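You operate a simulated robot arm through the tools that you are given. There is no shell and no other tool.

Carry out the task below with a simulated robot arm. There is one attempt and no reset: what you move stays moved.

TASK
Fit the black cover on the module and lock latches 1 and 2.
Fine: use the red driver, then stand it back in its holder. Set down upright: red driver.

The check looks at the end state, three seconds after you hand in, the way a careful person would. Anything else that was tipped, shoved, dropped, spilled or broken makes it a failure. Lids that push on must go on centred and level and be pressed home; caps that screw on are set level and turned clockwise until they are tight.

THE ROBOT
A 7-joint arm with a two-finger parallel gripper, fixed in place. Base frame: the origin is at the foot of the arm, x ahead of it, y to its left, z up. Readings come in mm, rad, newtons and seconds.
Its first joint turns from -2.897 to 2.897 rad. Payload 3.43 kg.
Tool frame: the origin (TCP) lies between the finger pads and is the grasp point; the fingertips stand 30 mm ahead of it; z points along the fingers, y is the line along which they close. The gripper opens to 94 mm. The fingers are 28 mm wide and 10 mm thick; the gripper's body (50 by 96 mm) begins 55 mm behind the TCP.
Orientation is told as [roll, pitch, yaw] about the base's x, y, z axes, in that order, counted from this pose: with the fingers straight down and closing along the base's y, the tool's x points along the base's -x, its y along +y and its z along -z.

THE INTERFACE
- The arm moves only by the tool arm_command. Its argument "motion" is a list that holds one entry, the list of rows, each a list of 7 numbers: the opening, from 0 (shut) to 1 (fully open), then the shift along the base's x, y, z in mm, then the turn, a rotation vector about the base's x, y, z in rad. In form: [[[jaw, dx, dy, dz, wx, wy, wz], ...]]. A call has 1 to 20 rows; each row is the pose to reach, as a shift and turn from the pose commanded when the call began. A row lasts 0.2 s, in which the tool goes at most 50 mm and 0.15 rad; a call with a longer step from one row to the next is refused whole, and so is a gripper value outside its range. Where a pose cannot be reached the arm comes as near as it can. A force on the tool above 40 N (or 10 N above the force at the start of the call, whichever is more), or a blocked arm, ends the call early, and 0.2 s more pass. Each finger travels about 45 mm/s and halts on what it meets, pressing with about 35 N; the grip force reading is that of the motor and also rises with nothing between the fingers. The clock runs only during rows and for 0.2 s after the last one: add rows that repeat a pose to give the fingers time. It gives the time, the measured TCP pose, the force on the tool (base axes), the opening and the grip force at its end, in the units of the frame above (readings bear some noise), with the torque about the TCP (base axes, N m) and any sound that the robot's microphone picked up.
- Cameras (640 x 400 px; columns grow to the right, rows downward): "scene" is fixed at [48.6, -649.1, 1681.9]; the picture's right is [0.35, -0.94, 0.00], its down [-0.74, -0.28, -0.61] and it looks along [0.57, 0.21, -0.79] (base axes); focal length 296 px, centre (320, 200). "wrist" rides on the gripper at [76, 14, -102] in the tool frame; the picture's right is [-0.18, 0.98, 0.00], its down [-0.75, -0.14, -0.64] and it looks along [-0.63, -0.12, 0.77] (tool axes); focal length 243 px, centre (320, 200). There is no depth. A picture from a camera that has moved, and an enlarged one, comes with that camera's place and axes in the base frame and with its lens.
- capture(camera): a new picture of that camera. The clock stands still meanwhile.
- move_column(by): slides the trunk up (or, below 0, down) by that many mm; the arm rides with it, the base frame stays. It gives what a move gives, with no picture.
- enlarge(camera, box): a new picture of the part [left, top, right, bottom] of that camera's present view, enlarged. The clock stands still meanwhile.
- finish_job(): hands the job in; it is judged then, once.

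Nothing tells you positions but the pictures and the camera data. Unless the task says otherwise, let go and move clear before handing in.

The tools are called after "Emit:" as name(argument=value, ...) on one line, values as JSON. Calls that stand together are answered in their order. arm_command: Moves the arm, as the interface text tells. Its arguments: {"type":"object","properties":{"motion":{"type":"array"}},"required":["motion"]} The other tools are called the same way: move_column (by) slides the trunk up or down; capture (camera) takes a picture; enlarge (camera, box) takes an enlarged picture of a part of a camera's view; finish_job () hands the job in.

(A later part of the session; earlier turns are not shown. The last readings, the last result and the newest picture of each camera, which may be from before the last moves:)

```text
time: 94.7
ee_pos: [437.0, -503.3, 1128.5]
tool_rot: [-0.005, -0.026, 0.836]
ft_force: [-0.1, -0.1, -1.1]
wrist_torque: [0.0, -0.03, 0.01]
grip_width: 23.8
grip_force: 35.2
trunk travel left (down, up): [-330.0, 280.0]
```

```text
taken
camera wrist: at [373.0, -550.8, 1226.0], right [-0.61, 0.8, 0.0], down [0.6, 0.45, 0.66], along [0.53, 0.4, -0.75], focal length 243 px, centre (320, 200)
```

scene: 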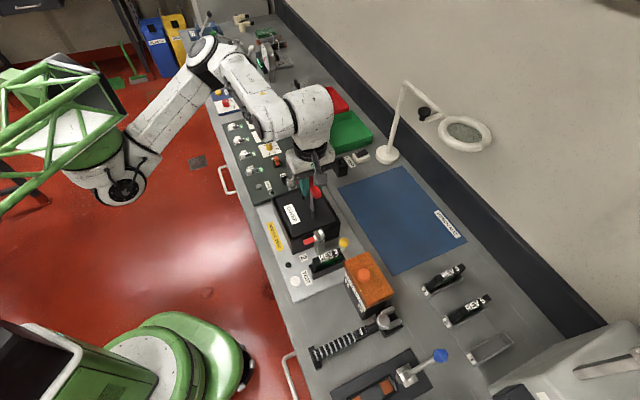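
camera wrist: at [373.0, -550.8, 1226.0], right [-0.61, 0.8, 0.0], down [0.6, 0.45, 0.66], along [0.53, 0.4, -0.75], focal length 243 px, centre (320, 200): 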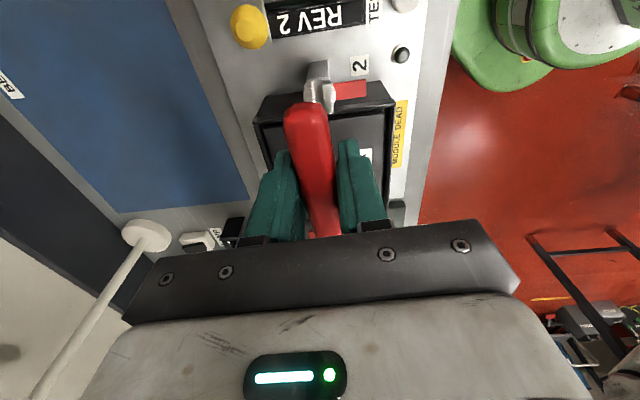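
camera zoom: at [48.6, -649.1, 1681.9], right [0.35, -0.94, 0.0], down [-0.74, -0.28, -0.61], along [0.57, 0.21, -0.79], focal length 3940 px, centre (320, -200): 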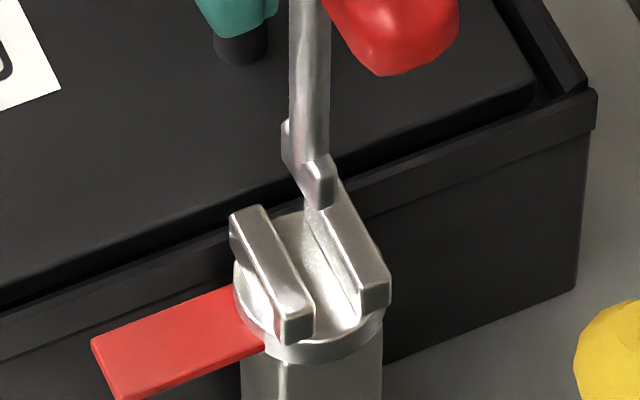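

The blade is right above latch 2 and aligned with its slot. I'll check the wrist view of the latch head to confirm fore-aft alignment before lowering.

Emit:
enlarge(camera="wrist", box=[285, 50, 365, 120])

Emit:
enlarge(camera="scene", box=[300, 205, 340, 230])

```text
5.71 times, centred on (325, 85) of wrist
camera zoom: at [373.0, -550.8, 1226.0], right [-0.61, 0.8, 0.0], down [0.6, 0.45, 0.66], along [0.53, 0.4, -0.75], focal length 1386 px, centre (291, 857)
```

zoom: 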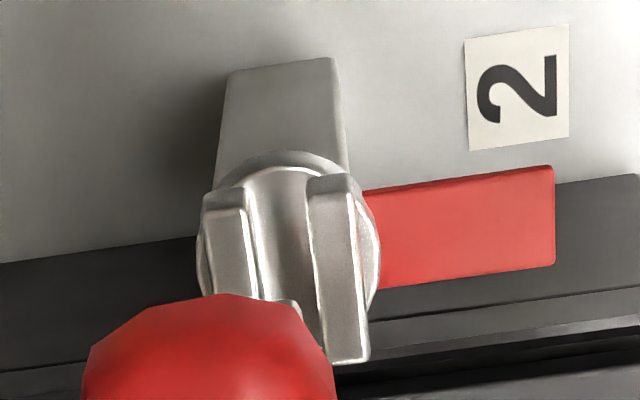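

```text
16.00 times, centred on (320, 218) of scene
camera zoom: at [48.6, -649.1, 1681.9], right [0.35, -0.94, 0.0], down [-0.74, -0.28, -0.61], along [0.57, 0.21, -0.79], focal length 4728 px, centre (320, -80)
```

zoom: 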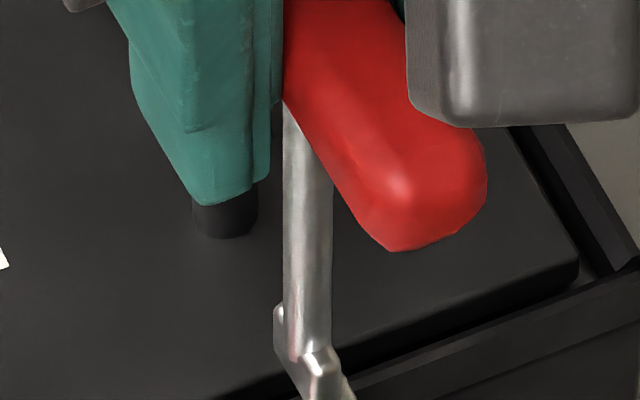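

Alignment is within about 2 mm. I'll shift 2 mm and lower 14 mm, then look again.

Emit:
arm_command(motion=[[[0, -1.4, -1.4, -4, 0, 0, 0], [0, -1.4, -1.4, -9, 0, 0, 0], [0, -1.4, -1.4, -14, 0, 0, 0], [0, -1.4, -1.4, -14, 0, 0, 0]]])

Emit:
enlarge(camera="scene", box=[296, 215, 344, 245])

Emit:
enlarge(camera="wrist", box=[285, 50, 365, 120])

```text
time: 95.7
ee_pos: [435.5, -503.8, 1112.8]
tool_rot: [-0.003, -0.029, 0.835]
ft_force: [0.6, 0.2, -1.0]
wrist_torque: [0.0, 0.0, 0.04]
grip_width: 23.7
grip_force: 34.7
trunk travel left (down, up): [-330.0, 280.0]
```

```text
13.33 times, centred on (320, 230) of scene
camera zoom: at [48.6, -649.1, 1681.9], right [0.35, -0.94, 0.0], down [-0.74, -0.28, -0.61], along [0.57, 0.21, -0.79], focal length 3940 px, centre (320, -200)
```

zoom: 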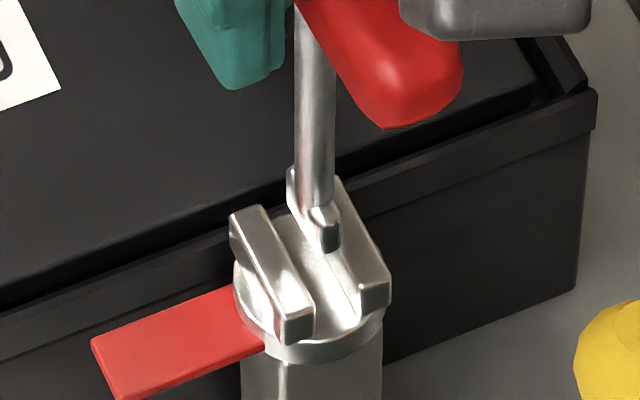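

```text
5.71 times, centred on (325, 85) of wrist
camera zoom: at [371.4, -552.4, 1212.4], right [-0.61, 0.8, 0.0], down [0.6, 0.45, 0.66], along [0.53, 0.4, -0.75], focal length 1386 px, centre (291, 857)
```

zoom: 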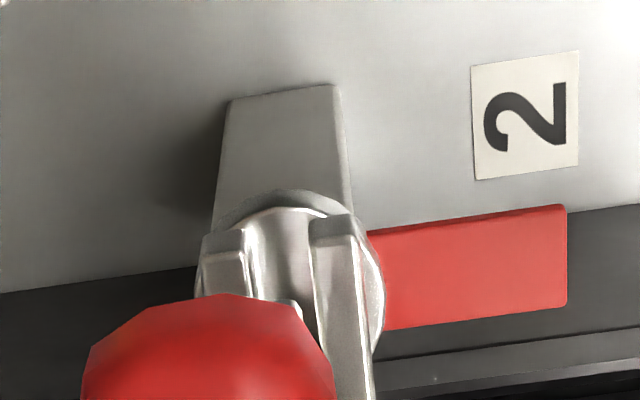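

The blade is centred between the ridges in both views. Lowering gently into the slot.

Emit:
arm_command(motion=[[[0, 0, 0, -2, 0, 0, 0], [0, 0, 0, -4, 0, 0, 0], [0, 0, 0, -6, 0, 0, 0], [0, 0, 0, -8, 0, 0, 0], [0, 0, 0, -8, 0, 0, 0]]])

Emit:
enlarge(camera="scene", box=[296, 215, 344, 245])

```text
time: 96.9
ee_pos: [435.8, -503.6, 1105.6]
tool_rot: [-0.006, -0.027, 0.836]
ft_force: [0.5, 0.3, -0.9]
wrist_torque: [0.0, -0.01, 0.0]
grip_width: 23.9
grip_force: 34.7
trunk travel left (down, up): [-330.0, 280.0]
```

```text
13.33 times, centred on (320, 230) of scene
camera zoom: at [48.6, -649.1, 1681.9], right [0.35, -0.94, 0.0], down [-0.74, -0.28, -0.61], along [0.57, 0.21, -0.79], focal length 3940 px, centre (320, -200)
```

zoom: 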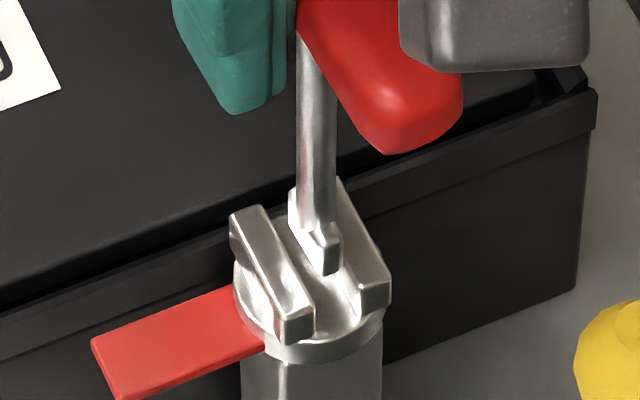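

Emit:
arm_command(motion=[[[0, 0, 0, -2, 0, 0, 0], [0, 0, 0, -4, 0, 0, 0], [0, 0, 0, -6, 0, 0, 0], [0, 0, 0, -6, 0, 0, 0]]])

Emit:
enlarge(camera="scene", box=[296, 215, 344, 245])

```text
time: 97.9
ee_pos: [435.9, -505.3, 1099.0]
tool_rot: [-0.002, -0.028, 0.835]
ft_force: [-0.6, 0.7, -1.5]
wrist_torque: [0.02, 0.0, -0.03]
grip_width: 23.7
grip_force: 35.0
trunk travel left (down, up): [-330.0, 280.0]
```

```text
13.33 times, centred on (320, 230) of scene
camera zoom: at [48.6, -649.1, 1681.9], right [0.35, -0.94, 0.0], down [-0.74, -0.28, -0.61], along [0.57, 0.21, -0.79], focal length 3940 px, centre (320, -200)
```

zoom: 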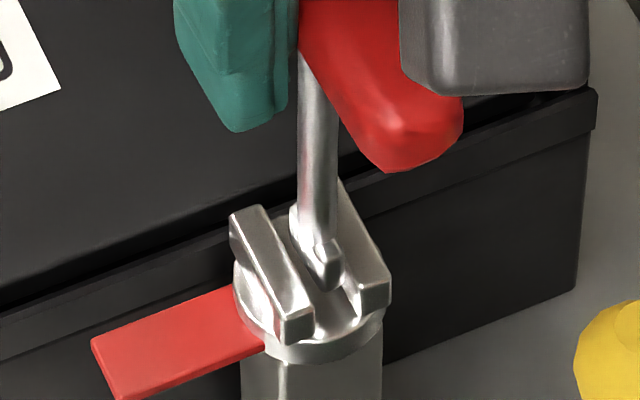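

The blade is between the ridges now. A few more millimetres toward the slot floor.

Emit:
arm_command(motion=[[[0, 0, 0, -1, 0, 0, 0], [0, 0, 0, -2, 0, 0, 0], [0, 0, 0, -3, 0, 0, 0], [0, 0, 0, -3, 0, 0, 0]]])

Emit:
enlarge(camera="scene", box=[296, 215, 344, 245])

```text
time: 98.9
ee_pos: [434.7, -504.5, 1097.3]
tool_rot: [-0.003, -0.027, 0.836]
ft_force: [0.8, 0.2, -1.1]
wrist_torque: [-0.04, 0.05, -0.01]
grip_width: 24.1
grip_force: 34.9
trunk travel left (down, up): [-330.0, 280.0]
```

```text
13.33 times, centred on (320, 230) of scene
camera zoom: at [48.6, -649.1, 1681.9], right [0.35, -0.94, 0.0], down [-0.74, -0.28, -0.61], along [0.57, 0.21, -0.79], focal length 3940 px, centre (320, -200)
```

zoom: 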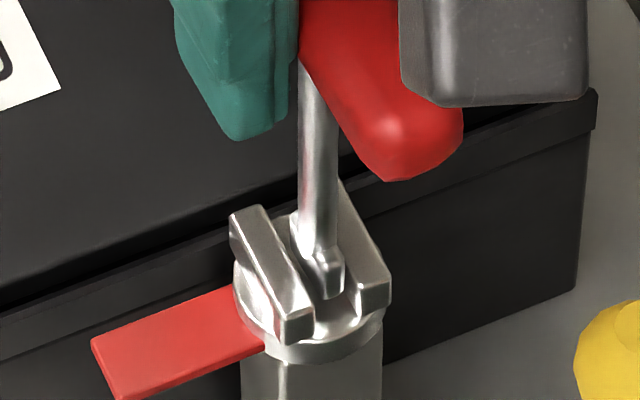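

Emit:
arm_command(motion=[[[0, 0, 0, -1, 0, 0, 0], [0, 0, 0, -2, 0, 0, 0], [0, 0, 0, -2, 0, 0, 0]]])

Emit:
enlarge(camera="scene", box=[304, 220, 336, 240])

Emit:
enlarge(camera="wrist", box=[285, 50, 365, 120])

```text
time: 99.7
ee_pos: [435.0, -503.9, 1094.2]
tool_rot: [-0.003, -0.027, 0.836]
ft_force: [-0.2, -0.1, -0.9]
wrist_torque: [-0.01, -0.01, 0.03]
grip_width: 23.6
grip_force: 34.4
trunk travel left (down, up): [-330.0, 280.0]
```

```text
16.00 times, centred on (320, 230) of scene
camera zoom: at [48.6, -649.1, 1681.9], right [0.35, -0.94, 0.0], down [-0.74, -0.28, -0.61], along [0.57, 0.21, -0.79], focal length 4728 px, centre (320, -280)
```

zoom: 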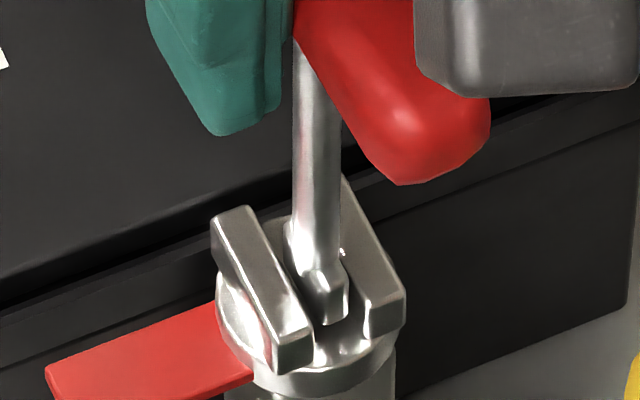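

```text
5.71 times, centred on (325, 85) of wrist
camera zoom: at [371.3, -552.9, 1193.8], right [-0.61, 0.8, 0.0], down [0.6, 0.45, 0.66], along [0.53, 0.4, -0.75], focal length 1386 px, centre (291, 857)
```

zoom: 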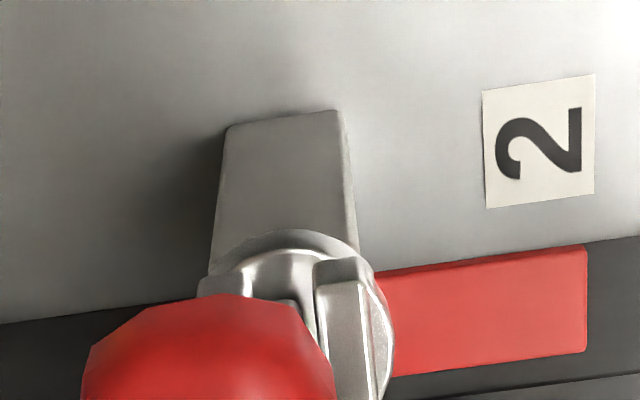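

The blade is seated about 7 mm deep in the slot with no side load. Now I'll turn clockwise in stages, first 30°.

Emit:
arm_command(motion=[[[0, 0, 0.3, 0, 0, 0, -0.12], [0, 0, 0.6, 0, 0, 0, -0.24], [0, 0, 0.9, 0, 0, 0, -0.36], [0, 0, 1.0, 0, 0, 0, -0.44], [0, 0, 1.1, 0, 0, 0, -0.52], [0, 0, 1.1, 0, 0, 0, -0.52]]])

Emit:
enlarge(camera="scene", box=[296, 215, 344, 245])

```text
time: 101.1
ee_pos: [436.3, -502.7, 1094.2]
tool_rot: [-0.004, -0.029, 0.313]
ft_force: [-0.3, 0.3, -0.5]
wrist_torque: [0.06, 0.05, 0.0]
grip_width: 23.7
grip_force: 35.1
trunk travel left (down, up): [-330.0, 280.0]
```

```text
13.33 times, centred on (320, 230) of scene
camera zoom: at [48.6, -649.1, 1681.9], right [0.35, -0.94, 0.0], down [-0.74, -0.28, -0.61], along [0.57, 0.21, -0.79], focal length 3940 px, centre (320, -200)
```

zoom: 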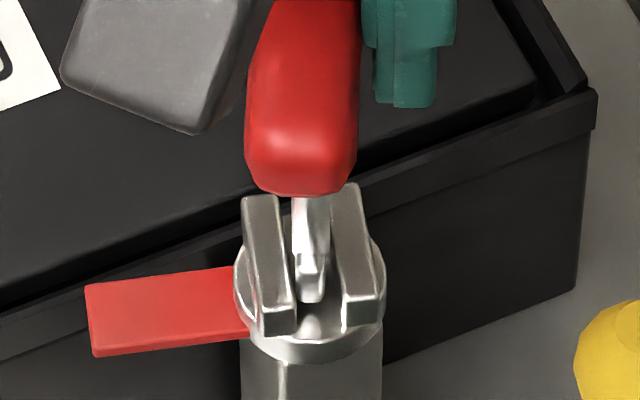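

The latch is turning with the driver and almost no torque. Continuing clockwise.

Emit:
arm_command(motion=[[[0, 0.1, 0.2, 0, 0, 0, -0.12], [0, 0.3, 0.5, 0, 0, 0, -0.24], [0, 0.4, 0.7, 0, 0, 0, -0.36], [0, 0.6, 0.9, 0, 0, 0, -0.48], [0, 0.8, 1.1, 0, 0, 0, -0.6], [0, 1.0, 1.2, 0, 0, 0, -0.72], [0, 1.0, 1.2, 0, 0, 0, -0.72]]])

Emit:
enlarge(camera="scene", box=[296, 215, 344, 245])

```text
time: 102.7
ee_pos: [436.5, -502.4, 1094.6]
tool_rot: [-0.003, -0.03, -0.404]
ft_force: [0.6, 1.3, -1.4]
wrist_torque: [0.13, -0.03, 0.0]
grip_width: 23.8
grip_force: 34.8
trunk travel left (down, up): [-330.0, 280.0]
```

```text
13.33 times, centred on (320, 230) of scene
camera zoom: at [48.6, -649.1, 1681.9], right [0.35, -0.94, 0.0], down [-0.74, -0.28, -0.61], along [0.57, 0.21, -0.79], focal length 3940 px, centre (320, -200)
```

zoom: 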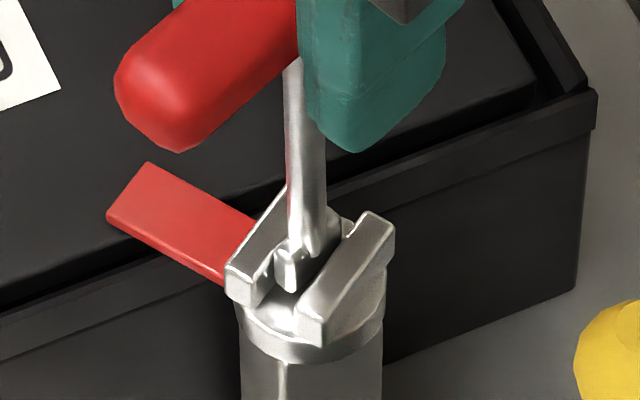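

The flag is swinging over the rim. Continuing toward the locked position.

Emit:
arm_command(motion=[[[0, 0.2, 0.2, 0, 0, 0, -0.12], [0, 0.5, 0.3, 0, 0, 0, -0.24], [0, 0.7, 0.4, 0, 0, 0, -0.36], [0, 0.9, 0.4, 0, 0, 0, -0.46], [0, 0.9, 0.4, 0, 0, 0, -0.46]]])

Emit:
enlarge(camera="scene", box=[296, 205, 344, 245])

```text
time: 103.9
ee_pos: [437.3, -501.8, 1095.4]
tool_rot: [-0.007, -0.03, -0.865]
ft_force: [-0.1, 0.9, -0.7]
wrist_torque: [0.02, -0.04, 0.04]
grip_width: 23.6
grip_force: 34.9
trunk travel left (down, up): [-330.0, 280.0]
```

```text
10.00 times, centred on (320, 225) of scene
camera zoom: at [48.6, -649.1, 1681.9], right [0.35, -0.94, 0.0], down [-0.74, -0.28, -0.61], along [0.57, 0.21, -0.79], focal length 2955 px, centre (320, -50)
```

zoom: 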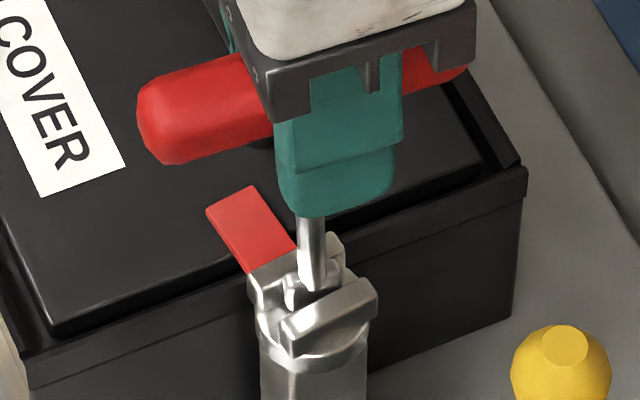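

About 8° remain. A final bit of clockwise turn, watching the torque.

Emit:
arm_command(motion=[[[0, 0.2, 0, 0, 0, 0, -0.06], [0, 0.3, 0, 0, 0, 0, -0.12], [0, 0.4, 0, 0, 0, 0, -0.16], [0, 0.4, 0, 0, 0, 0, -0.16]]])

Emit:
enlarge(camera="scene", box=[296, 205, 344, 245])

```text
time: 104.9
ee_pos: [437.1, -502.2, 1094.0]
tool_rot: [-0.005, -0.03, -1.023]
ft_force: [0.0, -1.1, -0.3]
wrist_torque: [0.01, -0.1, 0.4]
grip_width: 24.1
grip_force: 35.4
trunk travel left (down, up): [-330.0, 280.0]
```

```text
10.00 times, centred on (320, 225) of scene
camera zoom: at [48.6, -649.1, 1681.9], right [0.35, -0.94, 0.0], down [-0.74, -0.28, -0.61], along [0.57, 0.21, -0.79], focal length 2955 px, centre (320, -50)
```

zoom: 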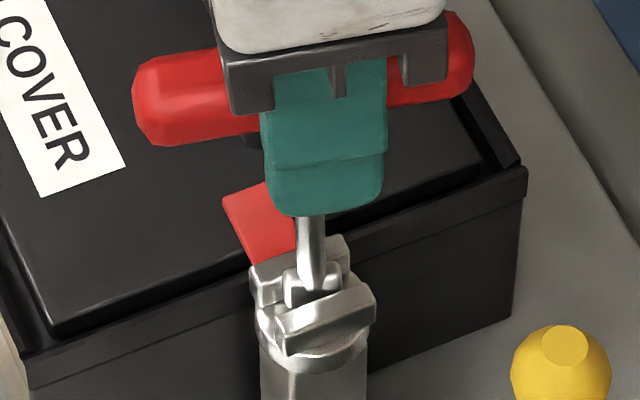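

Torque has risen to 0.4 N·m, so it seems to be at its stop. One small extra turn to confirm.

Emit:
arm_command(motion=[[[0, 0, 0, 0, 0, 0, -0.03], [0, 0, 0, 0, 0, 0, -0.05], [0, 0, 0, 0, 0, 0, -0.05]]])

Emit:
enlarge(camera="scene", box=[296, 205, 344, 245])

Emit:
capture(camera="wrist")

```text
time: 105.7
ee_pos: [436.6, -502.4, 1094.6]
tool_rot: [-0.005, -0.029, -1.075]
ft_force: [-0.3, -1.8, 0.2]
wrist_torque: [0.05, -0.08, 0.9]
grip_width: 23.7
grip_force: 35.3
trunk travel left (down, up): [-330.0, 280.0]
```

```text
10.00 times, centred on (320, 225) of scene
camera zoom: at [48.6, -649.1, 1681.9], right [0.35, -0.94, 0.0], down [-0.74, -0.28, -0.61], along [0.57, 0.21, -0.79], focal length 2955 px, centre (320, -50)
```

zoom: 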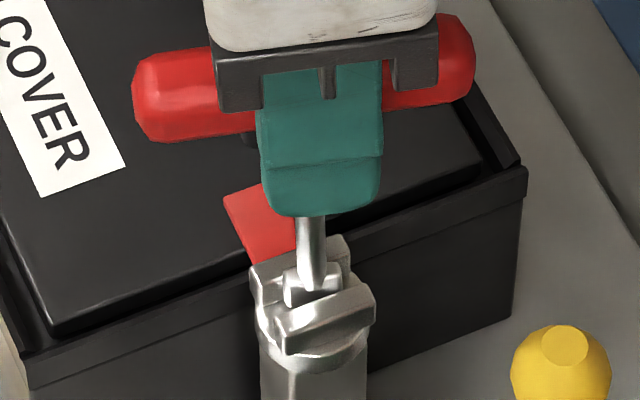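

```text
taken
camera wrist: at [412.7, -424.7, 1193.8], right [0.95, 0.31, 0.0], down [0.23, -0.71, 0.66], along [0.2, -0.63, -0.75], focal length 243 px, centre (320, 200)
```

wrist: 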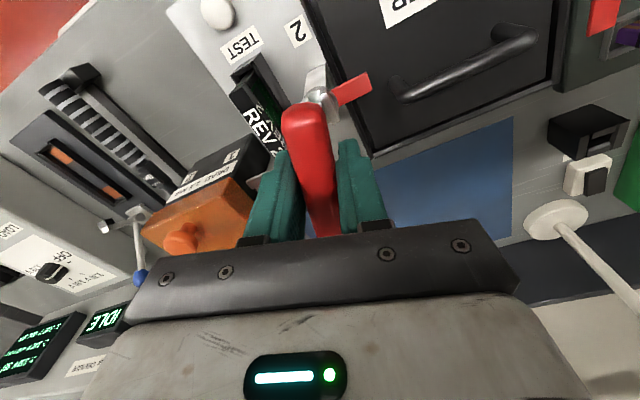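

The flag doesn't move any further at 0.9 N·m, so latch 2 is locked. I'll ease back within the slack, then lift straight out.

Emit:
arm_command(motion=[[[0, 0, 0, 0, 0, 0, 0.08], [0, 0, 0, 0, 0, 0, 0.18], [0, 0, 0, 0, 0, 0, 0.3], [0, 0, 0, 5, 0, 0, 0.3], [0, 0, 0, 12, 0, 0, 0.3], [0, 0, 0, 25, 0, 0, 0.3], [0, 0, 0, 50, 0, 0, 0.3], [0, 0, 0, 50, 0, 0, 0.3]]])

Emit:
enlarge(camera="scene", box=[270, 185, 350, 250])

Emit:
capture(camera="wrist")

```text
time: 107.5
ee_pos: [437.9, -501.9, 1144.9]
tool_rot: [-0.006, -0.028, -0.774]
ft_force: [-0.3, -0.3, -1.9]
wrist_torque: [0.02, -0.01, 0.01]
grip_width: 24.0
grip_force: 35.0
trunk travel left (down, up): [-330.0, 280.0]
```

```text
6.15 times, centred on (310, 218) of scene
camera zoom: at [48.6, -649.1, 1681.9], right [0.35, -0.94, 0.0], down [-0.74, -0.28, -0.61], along [0.57, 0.21, -0.79], focal length 1818 px, centre (382, 92)
```

zoom: 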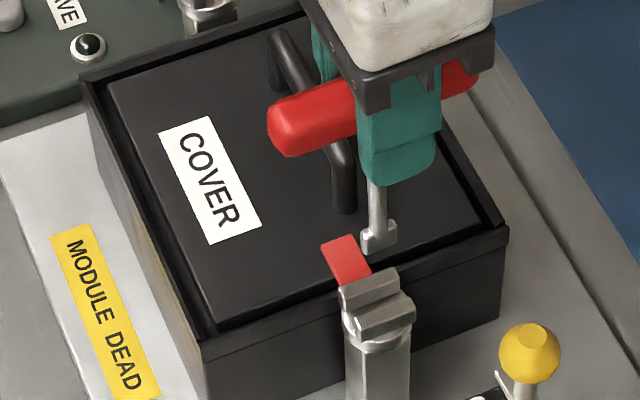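

```text
taken
camera wrist: at [391.4, -436.2, 1243.6], right [0.82, 0.57, 0.0], down [0.43, -0.61, 0.66], along [0.38, -0.54, -0.75], focal length 243 px, centre (320, 200)
```

wrist: 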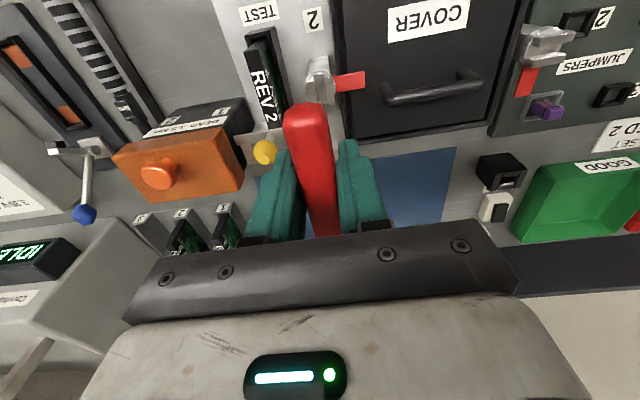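

Latch 2 is locked over the cover edge and the cover hasn't moved. Next is latch 1: I'll rise, turn back to the start angle and move to a viewpoint beyond it.

Emit:
arm_command(motion=[[[0, 5, 5, 15, 0, 0, 0.13], [0, 20, 20, 15, 0, 0, 0.26], [0, 36, 36, 15, 0, 0, 0.4], [0, 52, 52, 15, 0, 0, 0.54], [0, 68, 68, 15, 0, 0, 0.68], [0, 84, 84, 15, 0, 0, 0.82], [0, 100, 100, 15, 0, 0, 0.96], [0, 116, 116, 15, 0, 0, 1.1], [0, 132, 132, 15, 0, 0, 1.24], [0, 148, 148, 15, 0, 0, 1.38], [0, 164, 164, 15, 0, 0, 1.5], [0, 182, 182, 15, 0, 0, 1.61], [0, 182, 182, 15, 0, 0, 1.61]]])

Emit:
capture(camera="wrist")

Emit:
enlarge(camera="wrist", box=[285, 0, 365, 70])

Emit:
enlarge(camera="scene", box=[270, 150, 350, 215])

```text
time: 110.3
ee_pos: [618.9, -318.6, 1159.7]
tool_rot: [-0.004, -0.028, 0.837]
ft_force: [-0.4, 0.5, -1.6]
wrist_torque: [0.02, -0.01, 0.01]
grip_width: 24.0
grip_force: 34.6
trunk travel left (down, up): [-330.0, 280.0]
```

```text
taken
camera wrist: at [555.4, -367.5, 1258.8], right [-0.61, 0.8, 0.0], down [0.59, 0.45, 0.66], along [0.53, 0.4, -0.75], focal length 243 px, centre (320, 200)
```

wrist: 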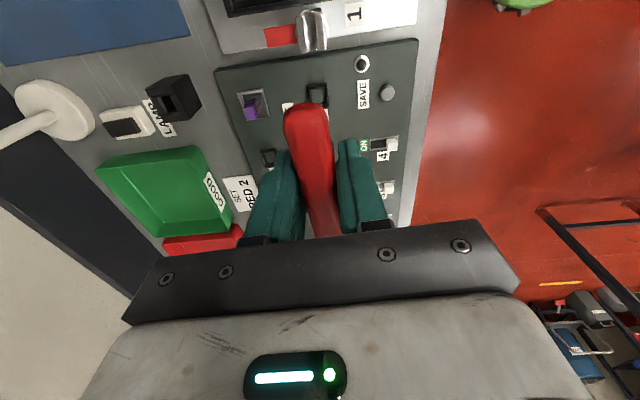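

```text
5.71 times, centred on (325, 35) of wrist
camera zoom: at [555.4, -367.5, 1258.8], right [-0.61, 0.8, 0.0], down [0.59, 0.45, 0.66], along [0.53, 0.4, -0.75], focal length 1386 px, centre (291, 1143)
```

zoom: 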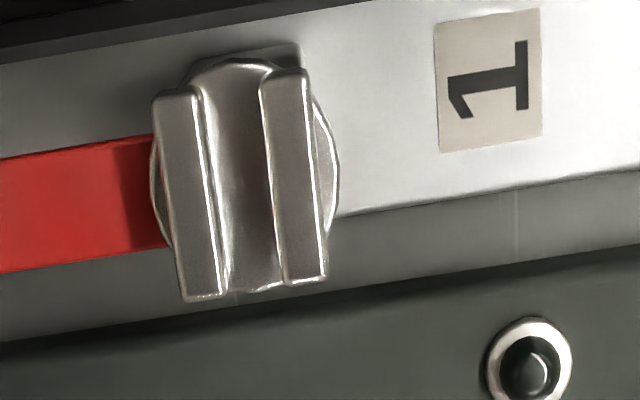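

```text
6.15 times, centred on (310, 182) of scene
camera zoom: at [48.6, -649.1, 1681.9], right [0.35, -0.94, 0.0], down [-0.74, -0.28, -0.61], along [0.57, 0.21, -0.79], focal length 1818 px, centre (382, 308)
```

zoom: 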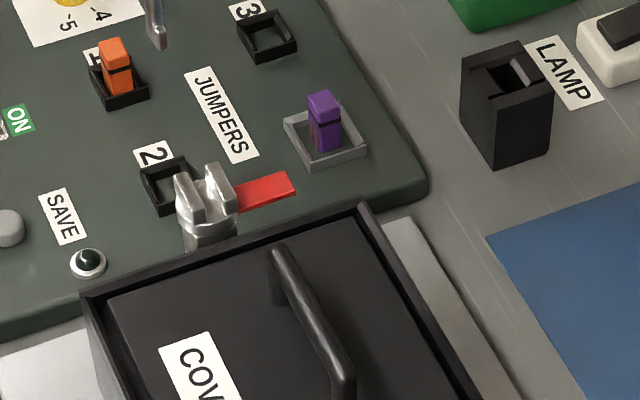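

Latch 1 is at about u≈164.5, v≈663.8. I'll move over it with the same tip offset that worked for latch 2 and come partway down.

Emit:
arm_command(motion=[[[0, -12, -12, 0, 0, 0, 0], [0, -24, -25, 0, 0, 0, 0], [0, -34.2, -36, 0, 0, 0, 0], [0, -34.2, -36, -15, 0, 0, 0], [0, -34.2, -36, -30, 0, 0, 0], [0, -34.2, -36, -36, 0, 0, 0], [0, -34.2, -36, -36, 0, 0, 0]]])

Emit:
enlarge(camera="scene", box=[272, 160, 320, 190])

Emit:
enlarge(camera="wrist", box=[285, 50, 365, 120])

```text
time: 111.9
ee_pos: [586.1, -356.6, 1123.3]
tool_rot: [-0.006, -0.028, 0.836]
ft_force: [0.1, -0.1, -1.2]
wrist_torque: [-0.01, -0.01, 0.01]
grip_width: 23.8
grip_force: 35.7
trunk travel left (down, up): [-330.0, 280.0]
```

```text
13.33 times, centred on (296, 175) of scene
camera zoom: at [48.6, -649.1, 1681.9], right [0.35, -0.94, 0.0], down [-0.74, -0.28, -0.61], along [0.57, 0.21, -0.79], focal length 3940 px, centre (640, 533)
```

zoom: 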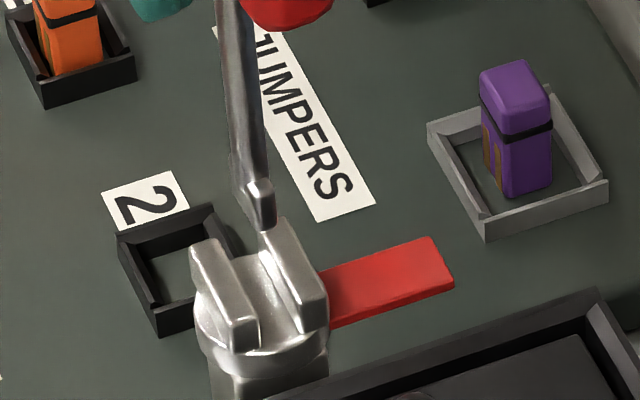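

```text
5.71 times, centred on (325, 85) of wrist
camera zoom: at [521.1, -404.2, 1222.8], right [-0.61, 0.8, 0.0], down [0.6, 0.45, 0.66], along [0.53, 0.4, -0.75], focal length 1386 px, centre (291, 857)
```

zoom: 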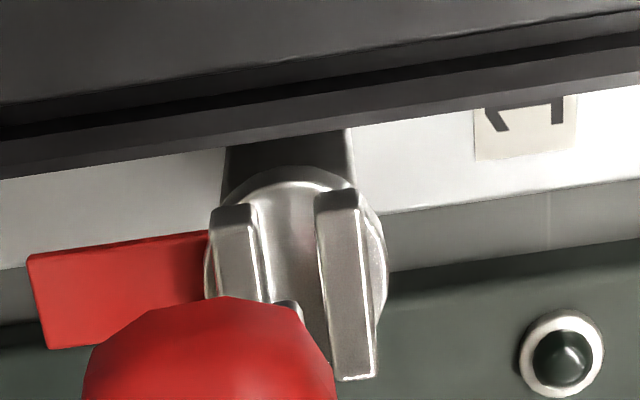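

Both views agree to within about 1.5 mm. Small correction, then lowering in steps as before.

Emit:
arm_command(motion=[[[0, -1.1, -0.3, -4, 0, 0, 0], [0, -1.1, -0.3, -9, 0, 0, 0], [0, -1.1, -0.3, -14, 0, 0, 0], [0, -1.1, -0.3, -18, 0, 0, 0], [0, -1.1, -0.3, -18, 0, 0, 0]]])

Emit:
enlarge(camera="scene", box=[272, 160, 320, 190])

Emit:
enlarge(camera="wrist", box=[285, 50, 365, 120])

```text
time: 113.1
ee_pos: [584.1, -357.2, 1104.8]
tool_rot: [-0.006, -0.029, 0.837]
ft_force: [0.1, 0.5, -2.7]
wrist_torque: [0.02, -0.04, -0.04]
grip_width: 23.7
grip_force: 35.4
trunk travel left (down, up): [-330.0, 280.0]
```

```text
13.33 times, centred on (296, 175) of scene
camera zoom: at [48.6, -649.1, 1681.9], right [0.35, -0.94, 0.0], down [-0.74, -0.28, -0.61], along [0.57, 0.21, -0.79], focal length 3940 px, centre (640, 533)
```

zoom: 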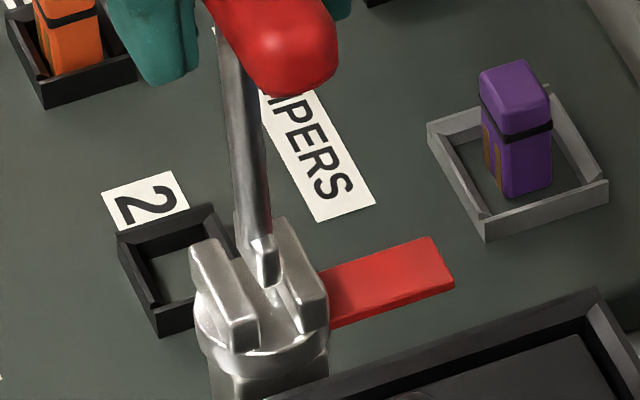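

```text
5.71 times, centred on (325, 85) of wrist
camera zoom: at [520.1, -404.1, 1204.6], right [-0.61, 0.8, 0.0], down [0.6, 0.45, 0.66], along [0.53, 0.4, -0.75], focal length 1386 px, centre (291, 857)
```

zoom: 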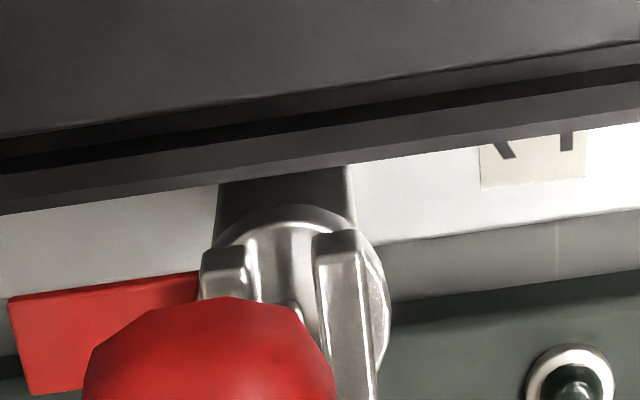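

Entering the slot cleanly. Continuing down to the working depth.

Emit:
arm_command(motion=[[[0, 0, 0, -2, 0, 0, 0], [0, 0, 0, -4, 0, 0, 0], [0, 0, 0, -6, 0, 0, 0], [0, 0, 0, -6, 0, 0, 0]]])

Emit:
arm_command(motion=[[[0, 0, 0, -1, 0, 0, 0], [0, 0, 0, -2, 0, 0, 0], [0, 0, 0, -3, 0, 0, 0], [0, 0, 0, -4, 0, 0, 0], [0, 0, 0, -4.7, 0, 0, 0], [0, 0, 0, -4.7, 0, 0, 0]]])

Emit:
enlarge(camera="scene", box=[272, 160, 320, 190])

```text
time: 114.1
ee_pos: [584.7, -356.1, 1099.8]
tool_rot: [-0.004, -0.029, 0.837]
ft_force: [-0.5, 0.1, -1.5]
wrist_torque: [0.0, -0.02, -0.01]
grip_width: 23.8
grip_force: 35.1
trunk travel left (down, up): [-330.0, 280.0]
```

```text
time: 115.5
ee_pos: [584.8, -355.8, 1095.2]
tool_rot: [-0.005, -0.028, 0.836]
ft_force: [-0.9, 0.1, -1.6]
wrist_torque: [-0.02, 0.03, 0.03]
grip_width: 23.4
grip_force: 34.7
trunk travel left (down, up): [-330.0, 280.0]
```

```text
13.33 times, centred on (296, 175) of scene
camera zoom: at [48.6, -649.1, 1681.9], right [0.35, -0.94, 0.0], down [-0.74, -0.28, -0.61], along [0.57, 0.21, -0.79], focal length 3940 px, centre (640, 533)
```

zoom: 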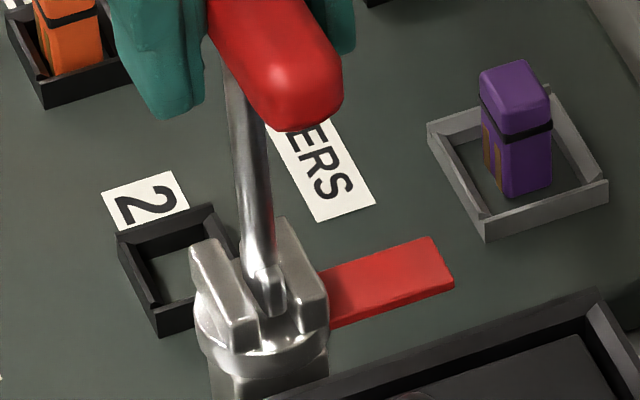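

The blade is in latch 1's slot. Turning clockwise in stages as before.

Emit:
arm_command(motion=[[[0, 0, 0.3, 0, 0, 0, -0.12], [0, 0, 0.6, 0, 0, 0, -0.24], [0, 0, 0.9, 0, 0, 0, -0.36], [0, 0, 1.1, 0, 0, 0, -0.48], [0, 0.1, 1.3, 0, 0, 0, -0.6], [0, 0.2, 1.5, 0, 0, 0, -0.72], [0, 0.2, 1.5, 0, 0, 0, -0.72]]])

Emit:
enlarge(camera="scene", box=[272, 160, 320, 190])

```text
time: 117.1
ee_pos: [584.8, -354.1, 1094.4]
tool_rot: [-0.003, -0.03, 0.115]
ft_force: [-1.6, 1.7, -1.5]
wrist_torque: [0.21, 0.16, 0.05]
grip_width: 23.7
grip_force: 35.4
trunk travel left (down, up): [-330.0, 280.0]
```

```text
13.33 times, centred on (296, 175) of scene
camera zoom: at [48.6, -649.1, 1681.9], right [0.35, -0.94, 0.0], down [-0.74, -0.28, -0.61], along [0.57, 0.21, -0.79], focal length 3940 px, centre (640, 533)
```

zoom: 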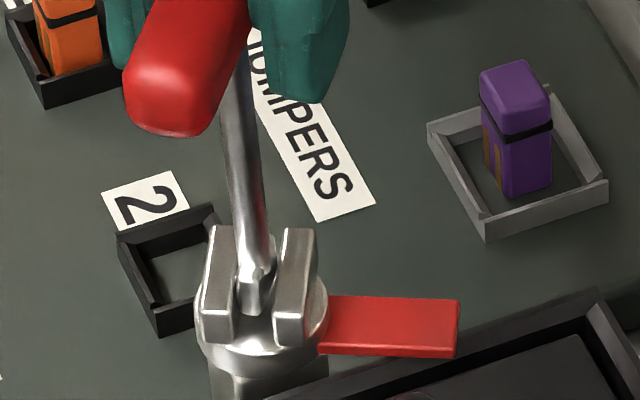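

Emit:
arm_command(motion=[[[0, 0.2, 0.2, 0, 0, 0, -0.12], [0, 0.3, 0.4, 0, 0, 0, -0.24], [0, 0.5, 0.6, 0, 0, 0, -0.36], [0, 0.7, 0.7, 0, 0, 0, -0.48], [0, 0.9, 0.9, 0, 0, 0, -0.6], [0, 1.1, 1.0, 0, 0, 0, -0.72], [0, 1.1, 1.0, 0, 0, 0, -0.72]]])

Emit:
enlarge(camera="scene", box=[272, 160, 320, 200])

```text
time: 118.7
ee_pos: [586.6, -354.3, 1094.9]
tool_rot: [-0.006, -0.029, -0.606]
ft_force: [-0.3, 0.0, -0.5]
wrist_torque: [0.07, -0.01, -0.01]
grip_width: 23.8
grip_force: 35.0
trunk travel left (down, up): [-330.0, 280.0]
```

```text
10.00 times, centred on (296, 180) of scene
camera zoom: at [48.6, -649.1, 1681.9], right [0.35, -0.94, 0.0], down [-0.74, -0.28, -0.61], along [0.57, 0.21, -0.79], focal length 2955 px, centre (560, 400)
```

zoom: 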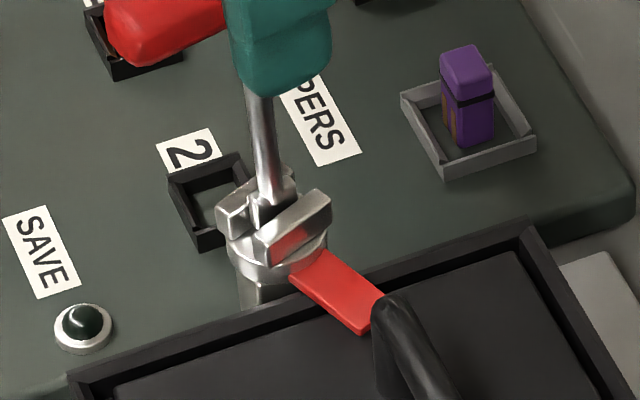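

Emit:
arm_command(motion=[[[0, 0.2, 0.1, 0, 0, 0, -0.12], [0, 0.4, 0.1, 0, 0, 0, -0.24], [0, 0.6, 0.1, 0, 0, 0, -0.34], [0, 0.7, 0.1, 0, 0, 0, -0.42], [0, 0.7, 0.1, 0, 0, 0, -0.42]]])

Emit:
enlarge(camera="scene", box=[272, 160, 320, 200])

```text
time: 119.9
ee_pos: [585.6, -354.2, 1095.1]
tool_rot: [-0.006, -0.029, -1.025]
ft_force: [-1.6, 2.3, -0.4]
wrist_torque: [0.29, 0.03, 0.39]
grip_width: 23.7
grip_force: 35.0
trunk travel left (down, up): [-330.0, 280.0]
```

```text
10.00 times, centred on (296, 180) of scene
camera zoom: at [48.6, -649.1, 1681.9], right [0.35, -0.94, 0.0], down [-0.74, -0.28, -0.61], along [0.57, 0.21, -0.79], focal length 2955 px, centre (560, 400)
```

zoom: 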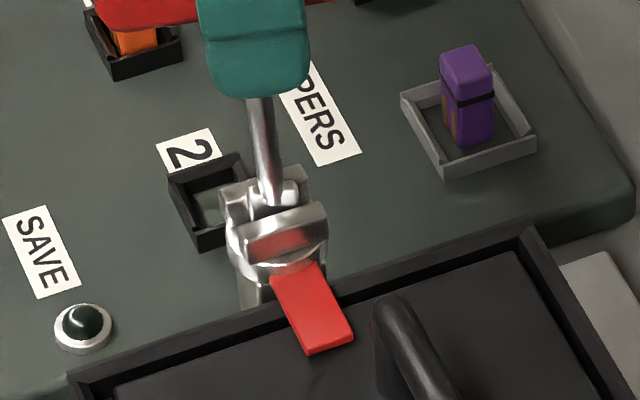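

It reached the same stop torque at the same angle. One small confirming turn, then ease back and lift out.

Emit:
arm_command(motion=[[[0, 0, 0, 0, 0, 0, -0.03], [0, 0, 0, 0, 0, 0, -0.05], [0, 0, 0, 0, 0, 0, -0.05]]])

Emit:
enlarge(camera="scene", box=[272, 160, 320, 200])

Emit:
arm_command(motion=[[[0, 0, 0, 0, 0, 0, 0.08], [0, 0, 0, 0, 0, 0, 0.18], [0, 0, 0, 0, 0, 0, 0.3], [0, 0, 0, 5, 0, 0, 0.3], [0, 0, 0, 12, 0, 0, 0.3], [0, 0, 0, 25, 0, 0, 0.3], [0, 0, 0, 60, 0, 0, 0.3], [0, 0, 0, 60, 0, 0, 0.3]]])

Emit:
enlarge(camera="scene", box=[265, 160, 355, 250])

```text
time: 120.7
ee_pos: [586.4, -353.5, 1094.3]
tool_rot: [-0.006, -0.029, -1.076]
ft_force: [-2.1, 1.4, -0.2]
wrist_torque: [0.31, 0.01, 0.86]
grip_width: 24.1
grip_force: 34.6
trunk travel left (down, up): [-330.0, 280.0]
```

```text
10.00 times, centred on (296, 180) of scene
camera zoom: at [48.6, -649.1, 1681.9], right [0.35, -0.94, 0.0], down [-0.74, -0.28, -0.61], along [0.57, 0.21, -0.79], focal length 2955 px, centre (560, 400)
```

zoom: 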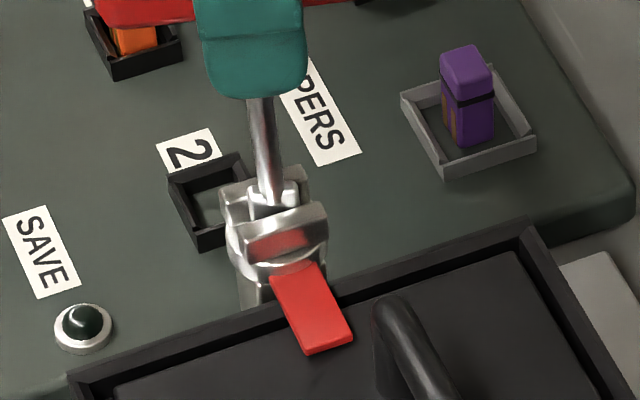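

```text
time: 122.5
ee_pos: [587.5, -353.7, 1154.3]
tool_rot: [-0.006, -0.028, -0.775]
ft_force: [0.4, 0.6, -0.9]
wrist_torque: [0.01, 0.03, 0.01]
grip_width: 23.8
grip_force: 34.5
trunk travel left (down, up): [-330.0, 280.0]
```

```text
4.44 times, centred on (310, 205) of scene
camera zoom: at [48.6, -649.1, 1681.9], right [0.35, -0.94, 0.0], down [-0.74, -0.28, -0.61], along [0.57, 0.21, -0.79], focal length 1313 px, centre (364, 178)
```

zoom: 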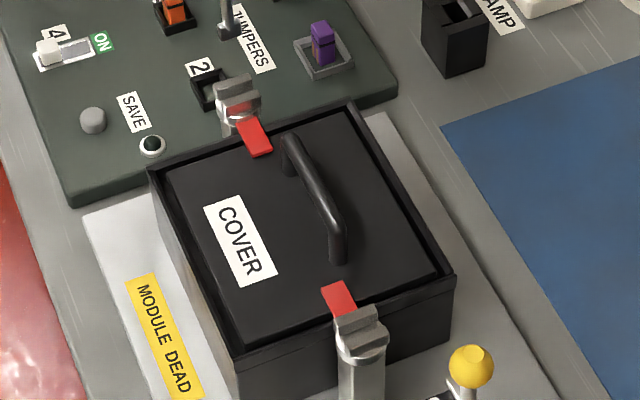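

Both latches are locked over the cover. Now I'll take the driver back toward its holder, turning to the original angle and correcting the small lean so the shaft is vertical.

Emit:
arm_command(motion=[[[0, 0, 0, 5, 0, 0, 0.13], [0, 10, -5, 5, 0, 0, 0.26], [0, 26, -14, 5, 0, 0, 0.4], [0, 42, -23, 5, 0, 0, 0.54], [0, 58, -32, 5, 0, 0, 0.68], [0, 74, -41, 5, 0, 0, 0.82], [0, 90, -50, 5, 0, 0, 0.96], [0, 106, -59, 5, 0, 0, 1.1], [0, 122, -68, 5, 0, 0, 1.24], [0, 138, -77, 5, 0, 0, 1.38], [0, 154, -86, 5, 0, 0, 1.5], [0, 170, -95, 5, 0, 0, 1.561], [0, 186, -101, 5, 0, 0, 1.561], [0, 186, -101, 5, 0, 0, 1.561]]])

Emit:
capture(camera="wrist")

Emit:
enlarge(camera="scene", box=[310, 100, 380, 180])

```text
time: 125.5
ee_pos: [771.7, -453.6, 1159.5]
tool_rot: [-0.003, -0.03, 0.788]
ft_force: [0.5, -1.0, -1.0]
wrist_torque: [-0.01, -0.01, -0.03]
grip_width: 23.9
grip_force: 35.1
trunk travel left (down, up): [-330.0, 280.0]
```

```text
taken
camera wrist: at [705.9, -499.9, 1258.9], right [-0.57, 0.82, 0.0], down [0.62, 0.42, 0.66], along [0.55, 0.38, -0.75], focal length 243 px, centre (320, 200)
```

wrist: 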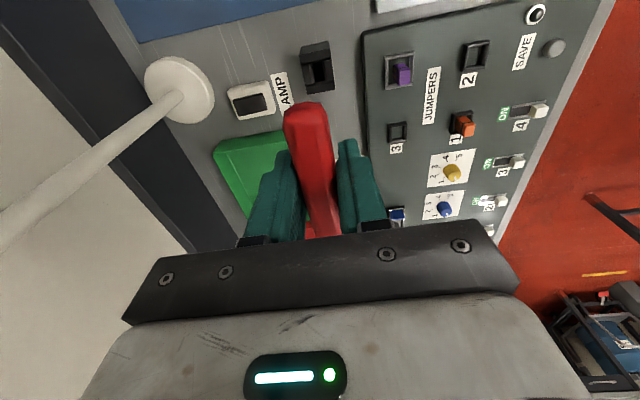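

```text
5.00 times, centred on (345, 140) of scene
camera zoom: at [48.6, -649.1, 1681.9], right [0.35, -0.94, 0.0], down [-0.74, -0.28, -0.61], along [0.57, 0.21, -0.79], focal length 1477 px, centre (195, 500)
```

zoom: 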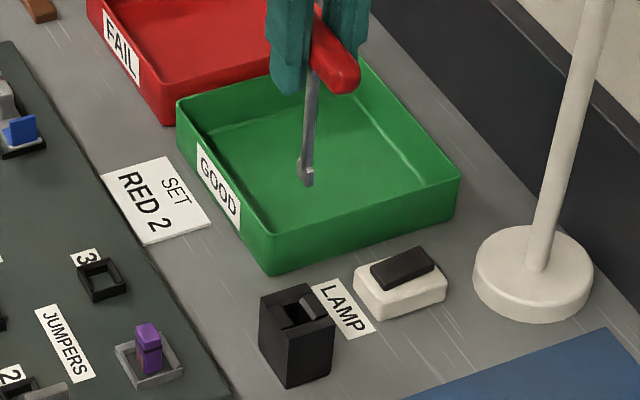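

The holder's opening is visible above the handle in the wrist view. Zooming in to measure it.

Emit:
enlarge(camera="wrist", box=[285, 30, 349, 106])

Emit:
enlarge(camera="scene", box=[328, 154, 368, 179])

Emit:
enlarge(camera="scene", box=[345, 112, 385, 140])

```text
5.26 times, centred on (317, 68) of wrist
camera zoom: at [705.9, -499.9, 1258.9], right [-0.57, 0.82, 0.0], down [0.62, 0.42, 0.66], along [0.55, 0.38, -0.75], focal length 1277 px, centre (336, 895)
```

zoom: 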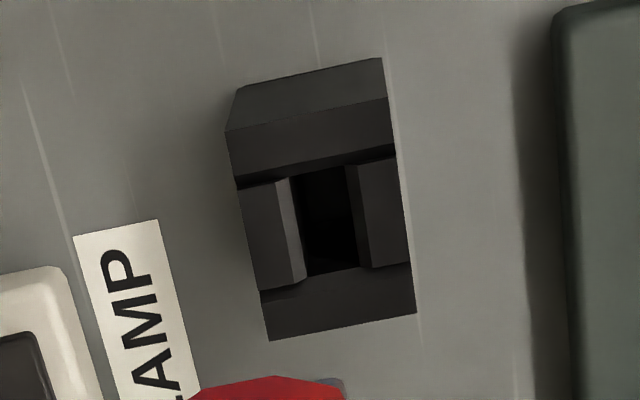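

```text
16.00 times, centred on (348, 166) of scene
camera zoom: at [48.6, -649.1, 1681.9], right [0.35, -0.94, 0.0], down [-0.74, -0.28, -0.61], along [0.57, 0.21, -0.79], focal length 4728 px, centre (-128, 736)
```

zoom: 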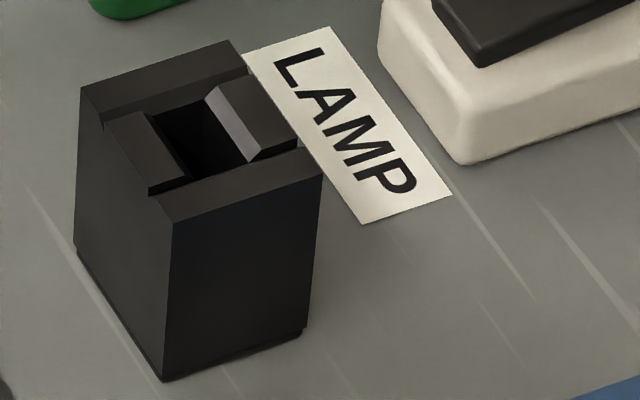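

```text
14.29 times, centred on (365, 126) of scene
camera zoom: at [48.6, -649.1, 1681.9], right [0.35, -0.94, 0.0], down [-0.74, -0.28, -0.61], along [0.57, 0.21, -0.79], focal length 4221 px, centre (-323, 1257)
```

zoom: 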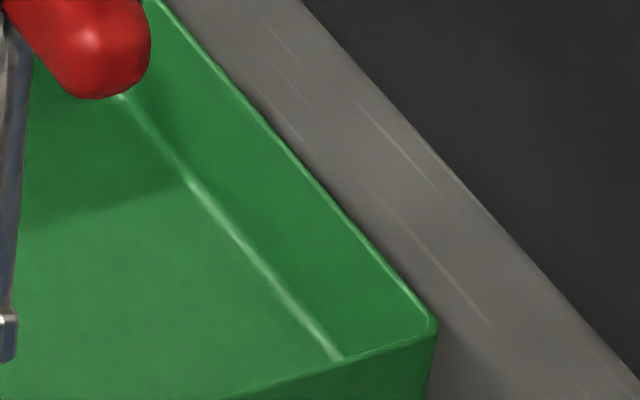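

The holder opening is about 12 mm wide and its centre is nearly below the tip. I'll straighten the shaft, shift about 2 mm and lower to about 30 mm above the holder.

Emit:
arm_command(motion=[[[0, 0.9, -0.3, -20, -0.0127, 0.0127, -0.002], [0, 1.8, -0.7, -45, -0.0127, 0.0127, -0.002], [0, 1.8, -0.7, -70, -0.0127, 0.0127, -0.002], [0, 1.8, -0.7, -84, -0.0127, 0.0127, -0.002], [0, 1.8, -0.7, -84, -0.0127, 0.0127, -0.002]]])

Emit:
enlarge(camera="scene", box=[325, 135, 373, 180])

Emit:
enlarge(camera="wrist", box=[285, 50, 349, 126])

```text
time: 126.7
ee_pos: [773.9, -454.8, 1076.3]
tool_rot: [-0.008, -0.01, 0.785]
ft_force: [0.3, -0.7, -1.2]
wrist_torque: [0.0, 0.02, 0.0]
grip_width: 24.0
grip_force: 35.1
trunk travel left (down, up): [-330.0, 280.0]
```

```text
8.89 times, centred on (349, 158) of scene
camera zoom: at [48.6, -649.1, 1681.9], right [0.35, -0.94, 0.0], down [-0.74, -0.28, -0.61], along [0.57, 0.21, -0.79], focal length 2627 px, centre (62, 578)
```

zoom: 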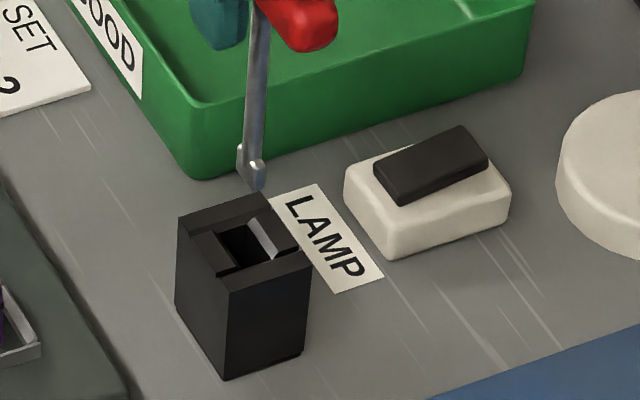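

```text
5.26 times, centred on (317, 88) of wrist
camera zoom: at [708.7, -499.1, 1176.0], right [-0.56, 0.83, 0.0], down [0.63, 0.43, 0.65], along [0.54, 0.37, -0.76], focal length 1277 px, centre (336, 790)
```

zoom: 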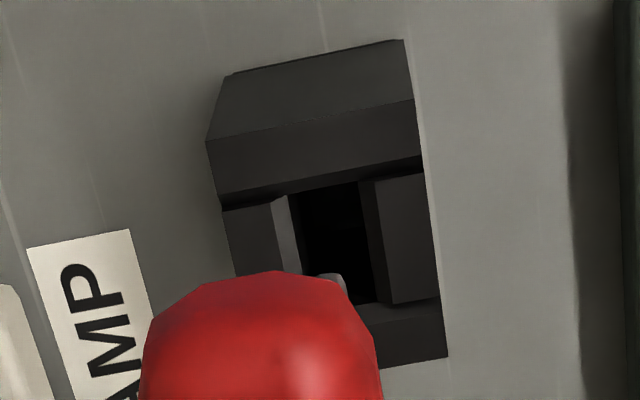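

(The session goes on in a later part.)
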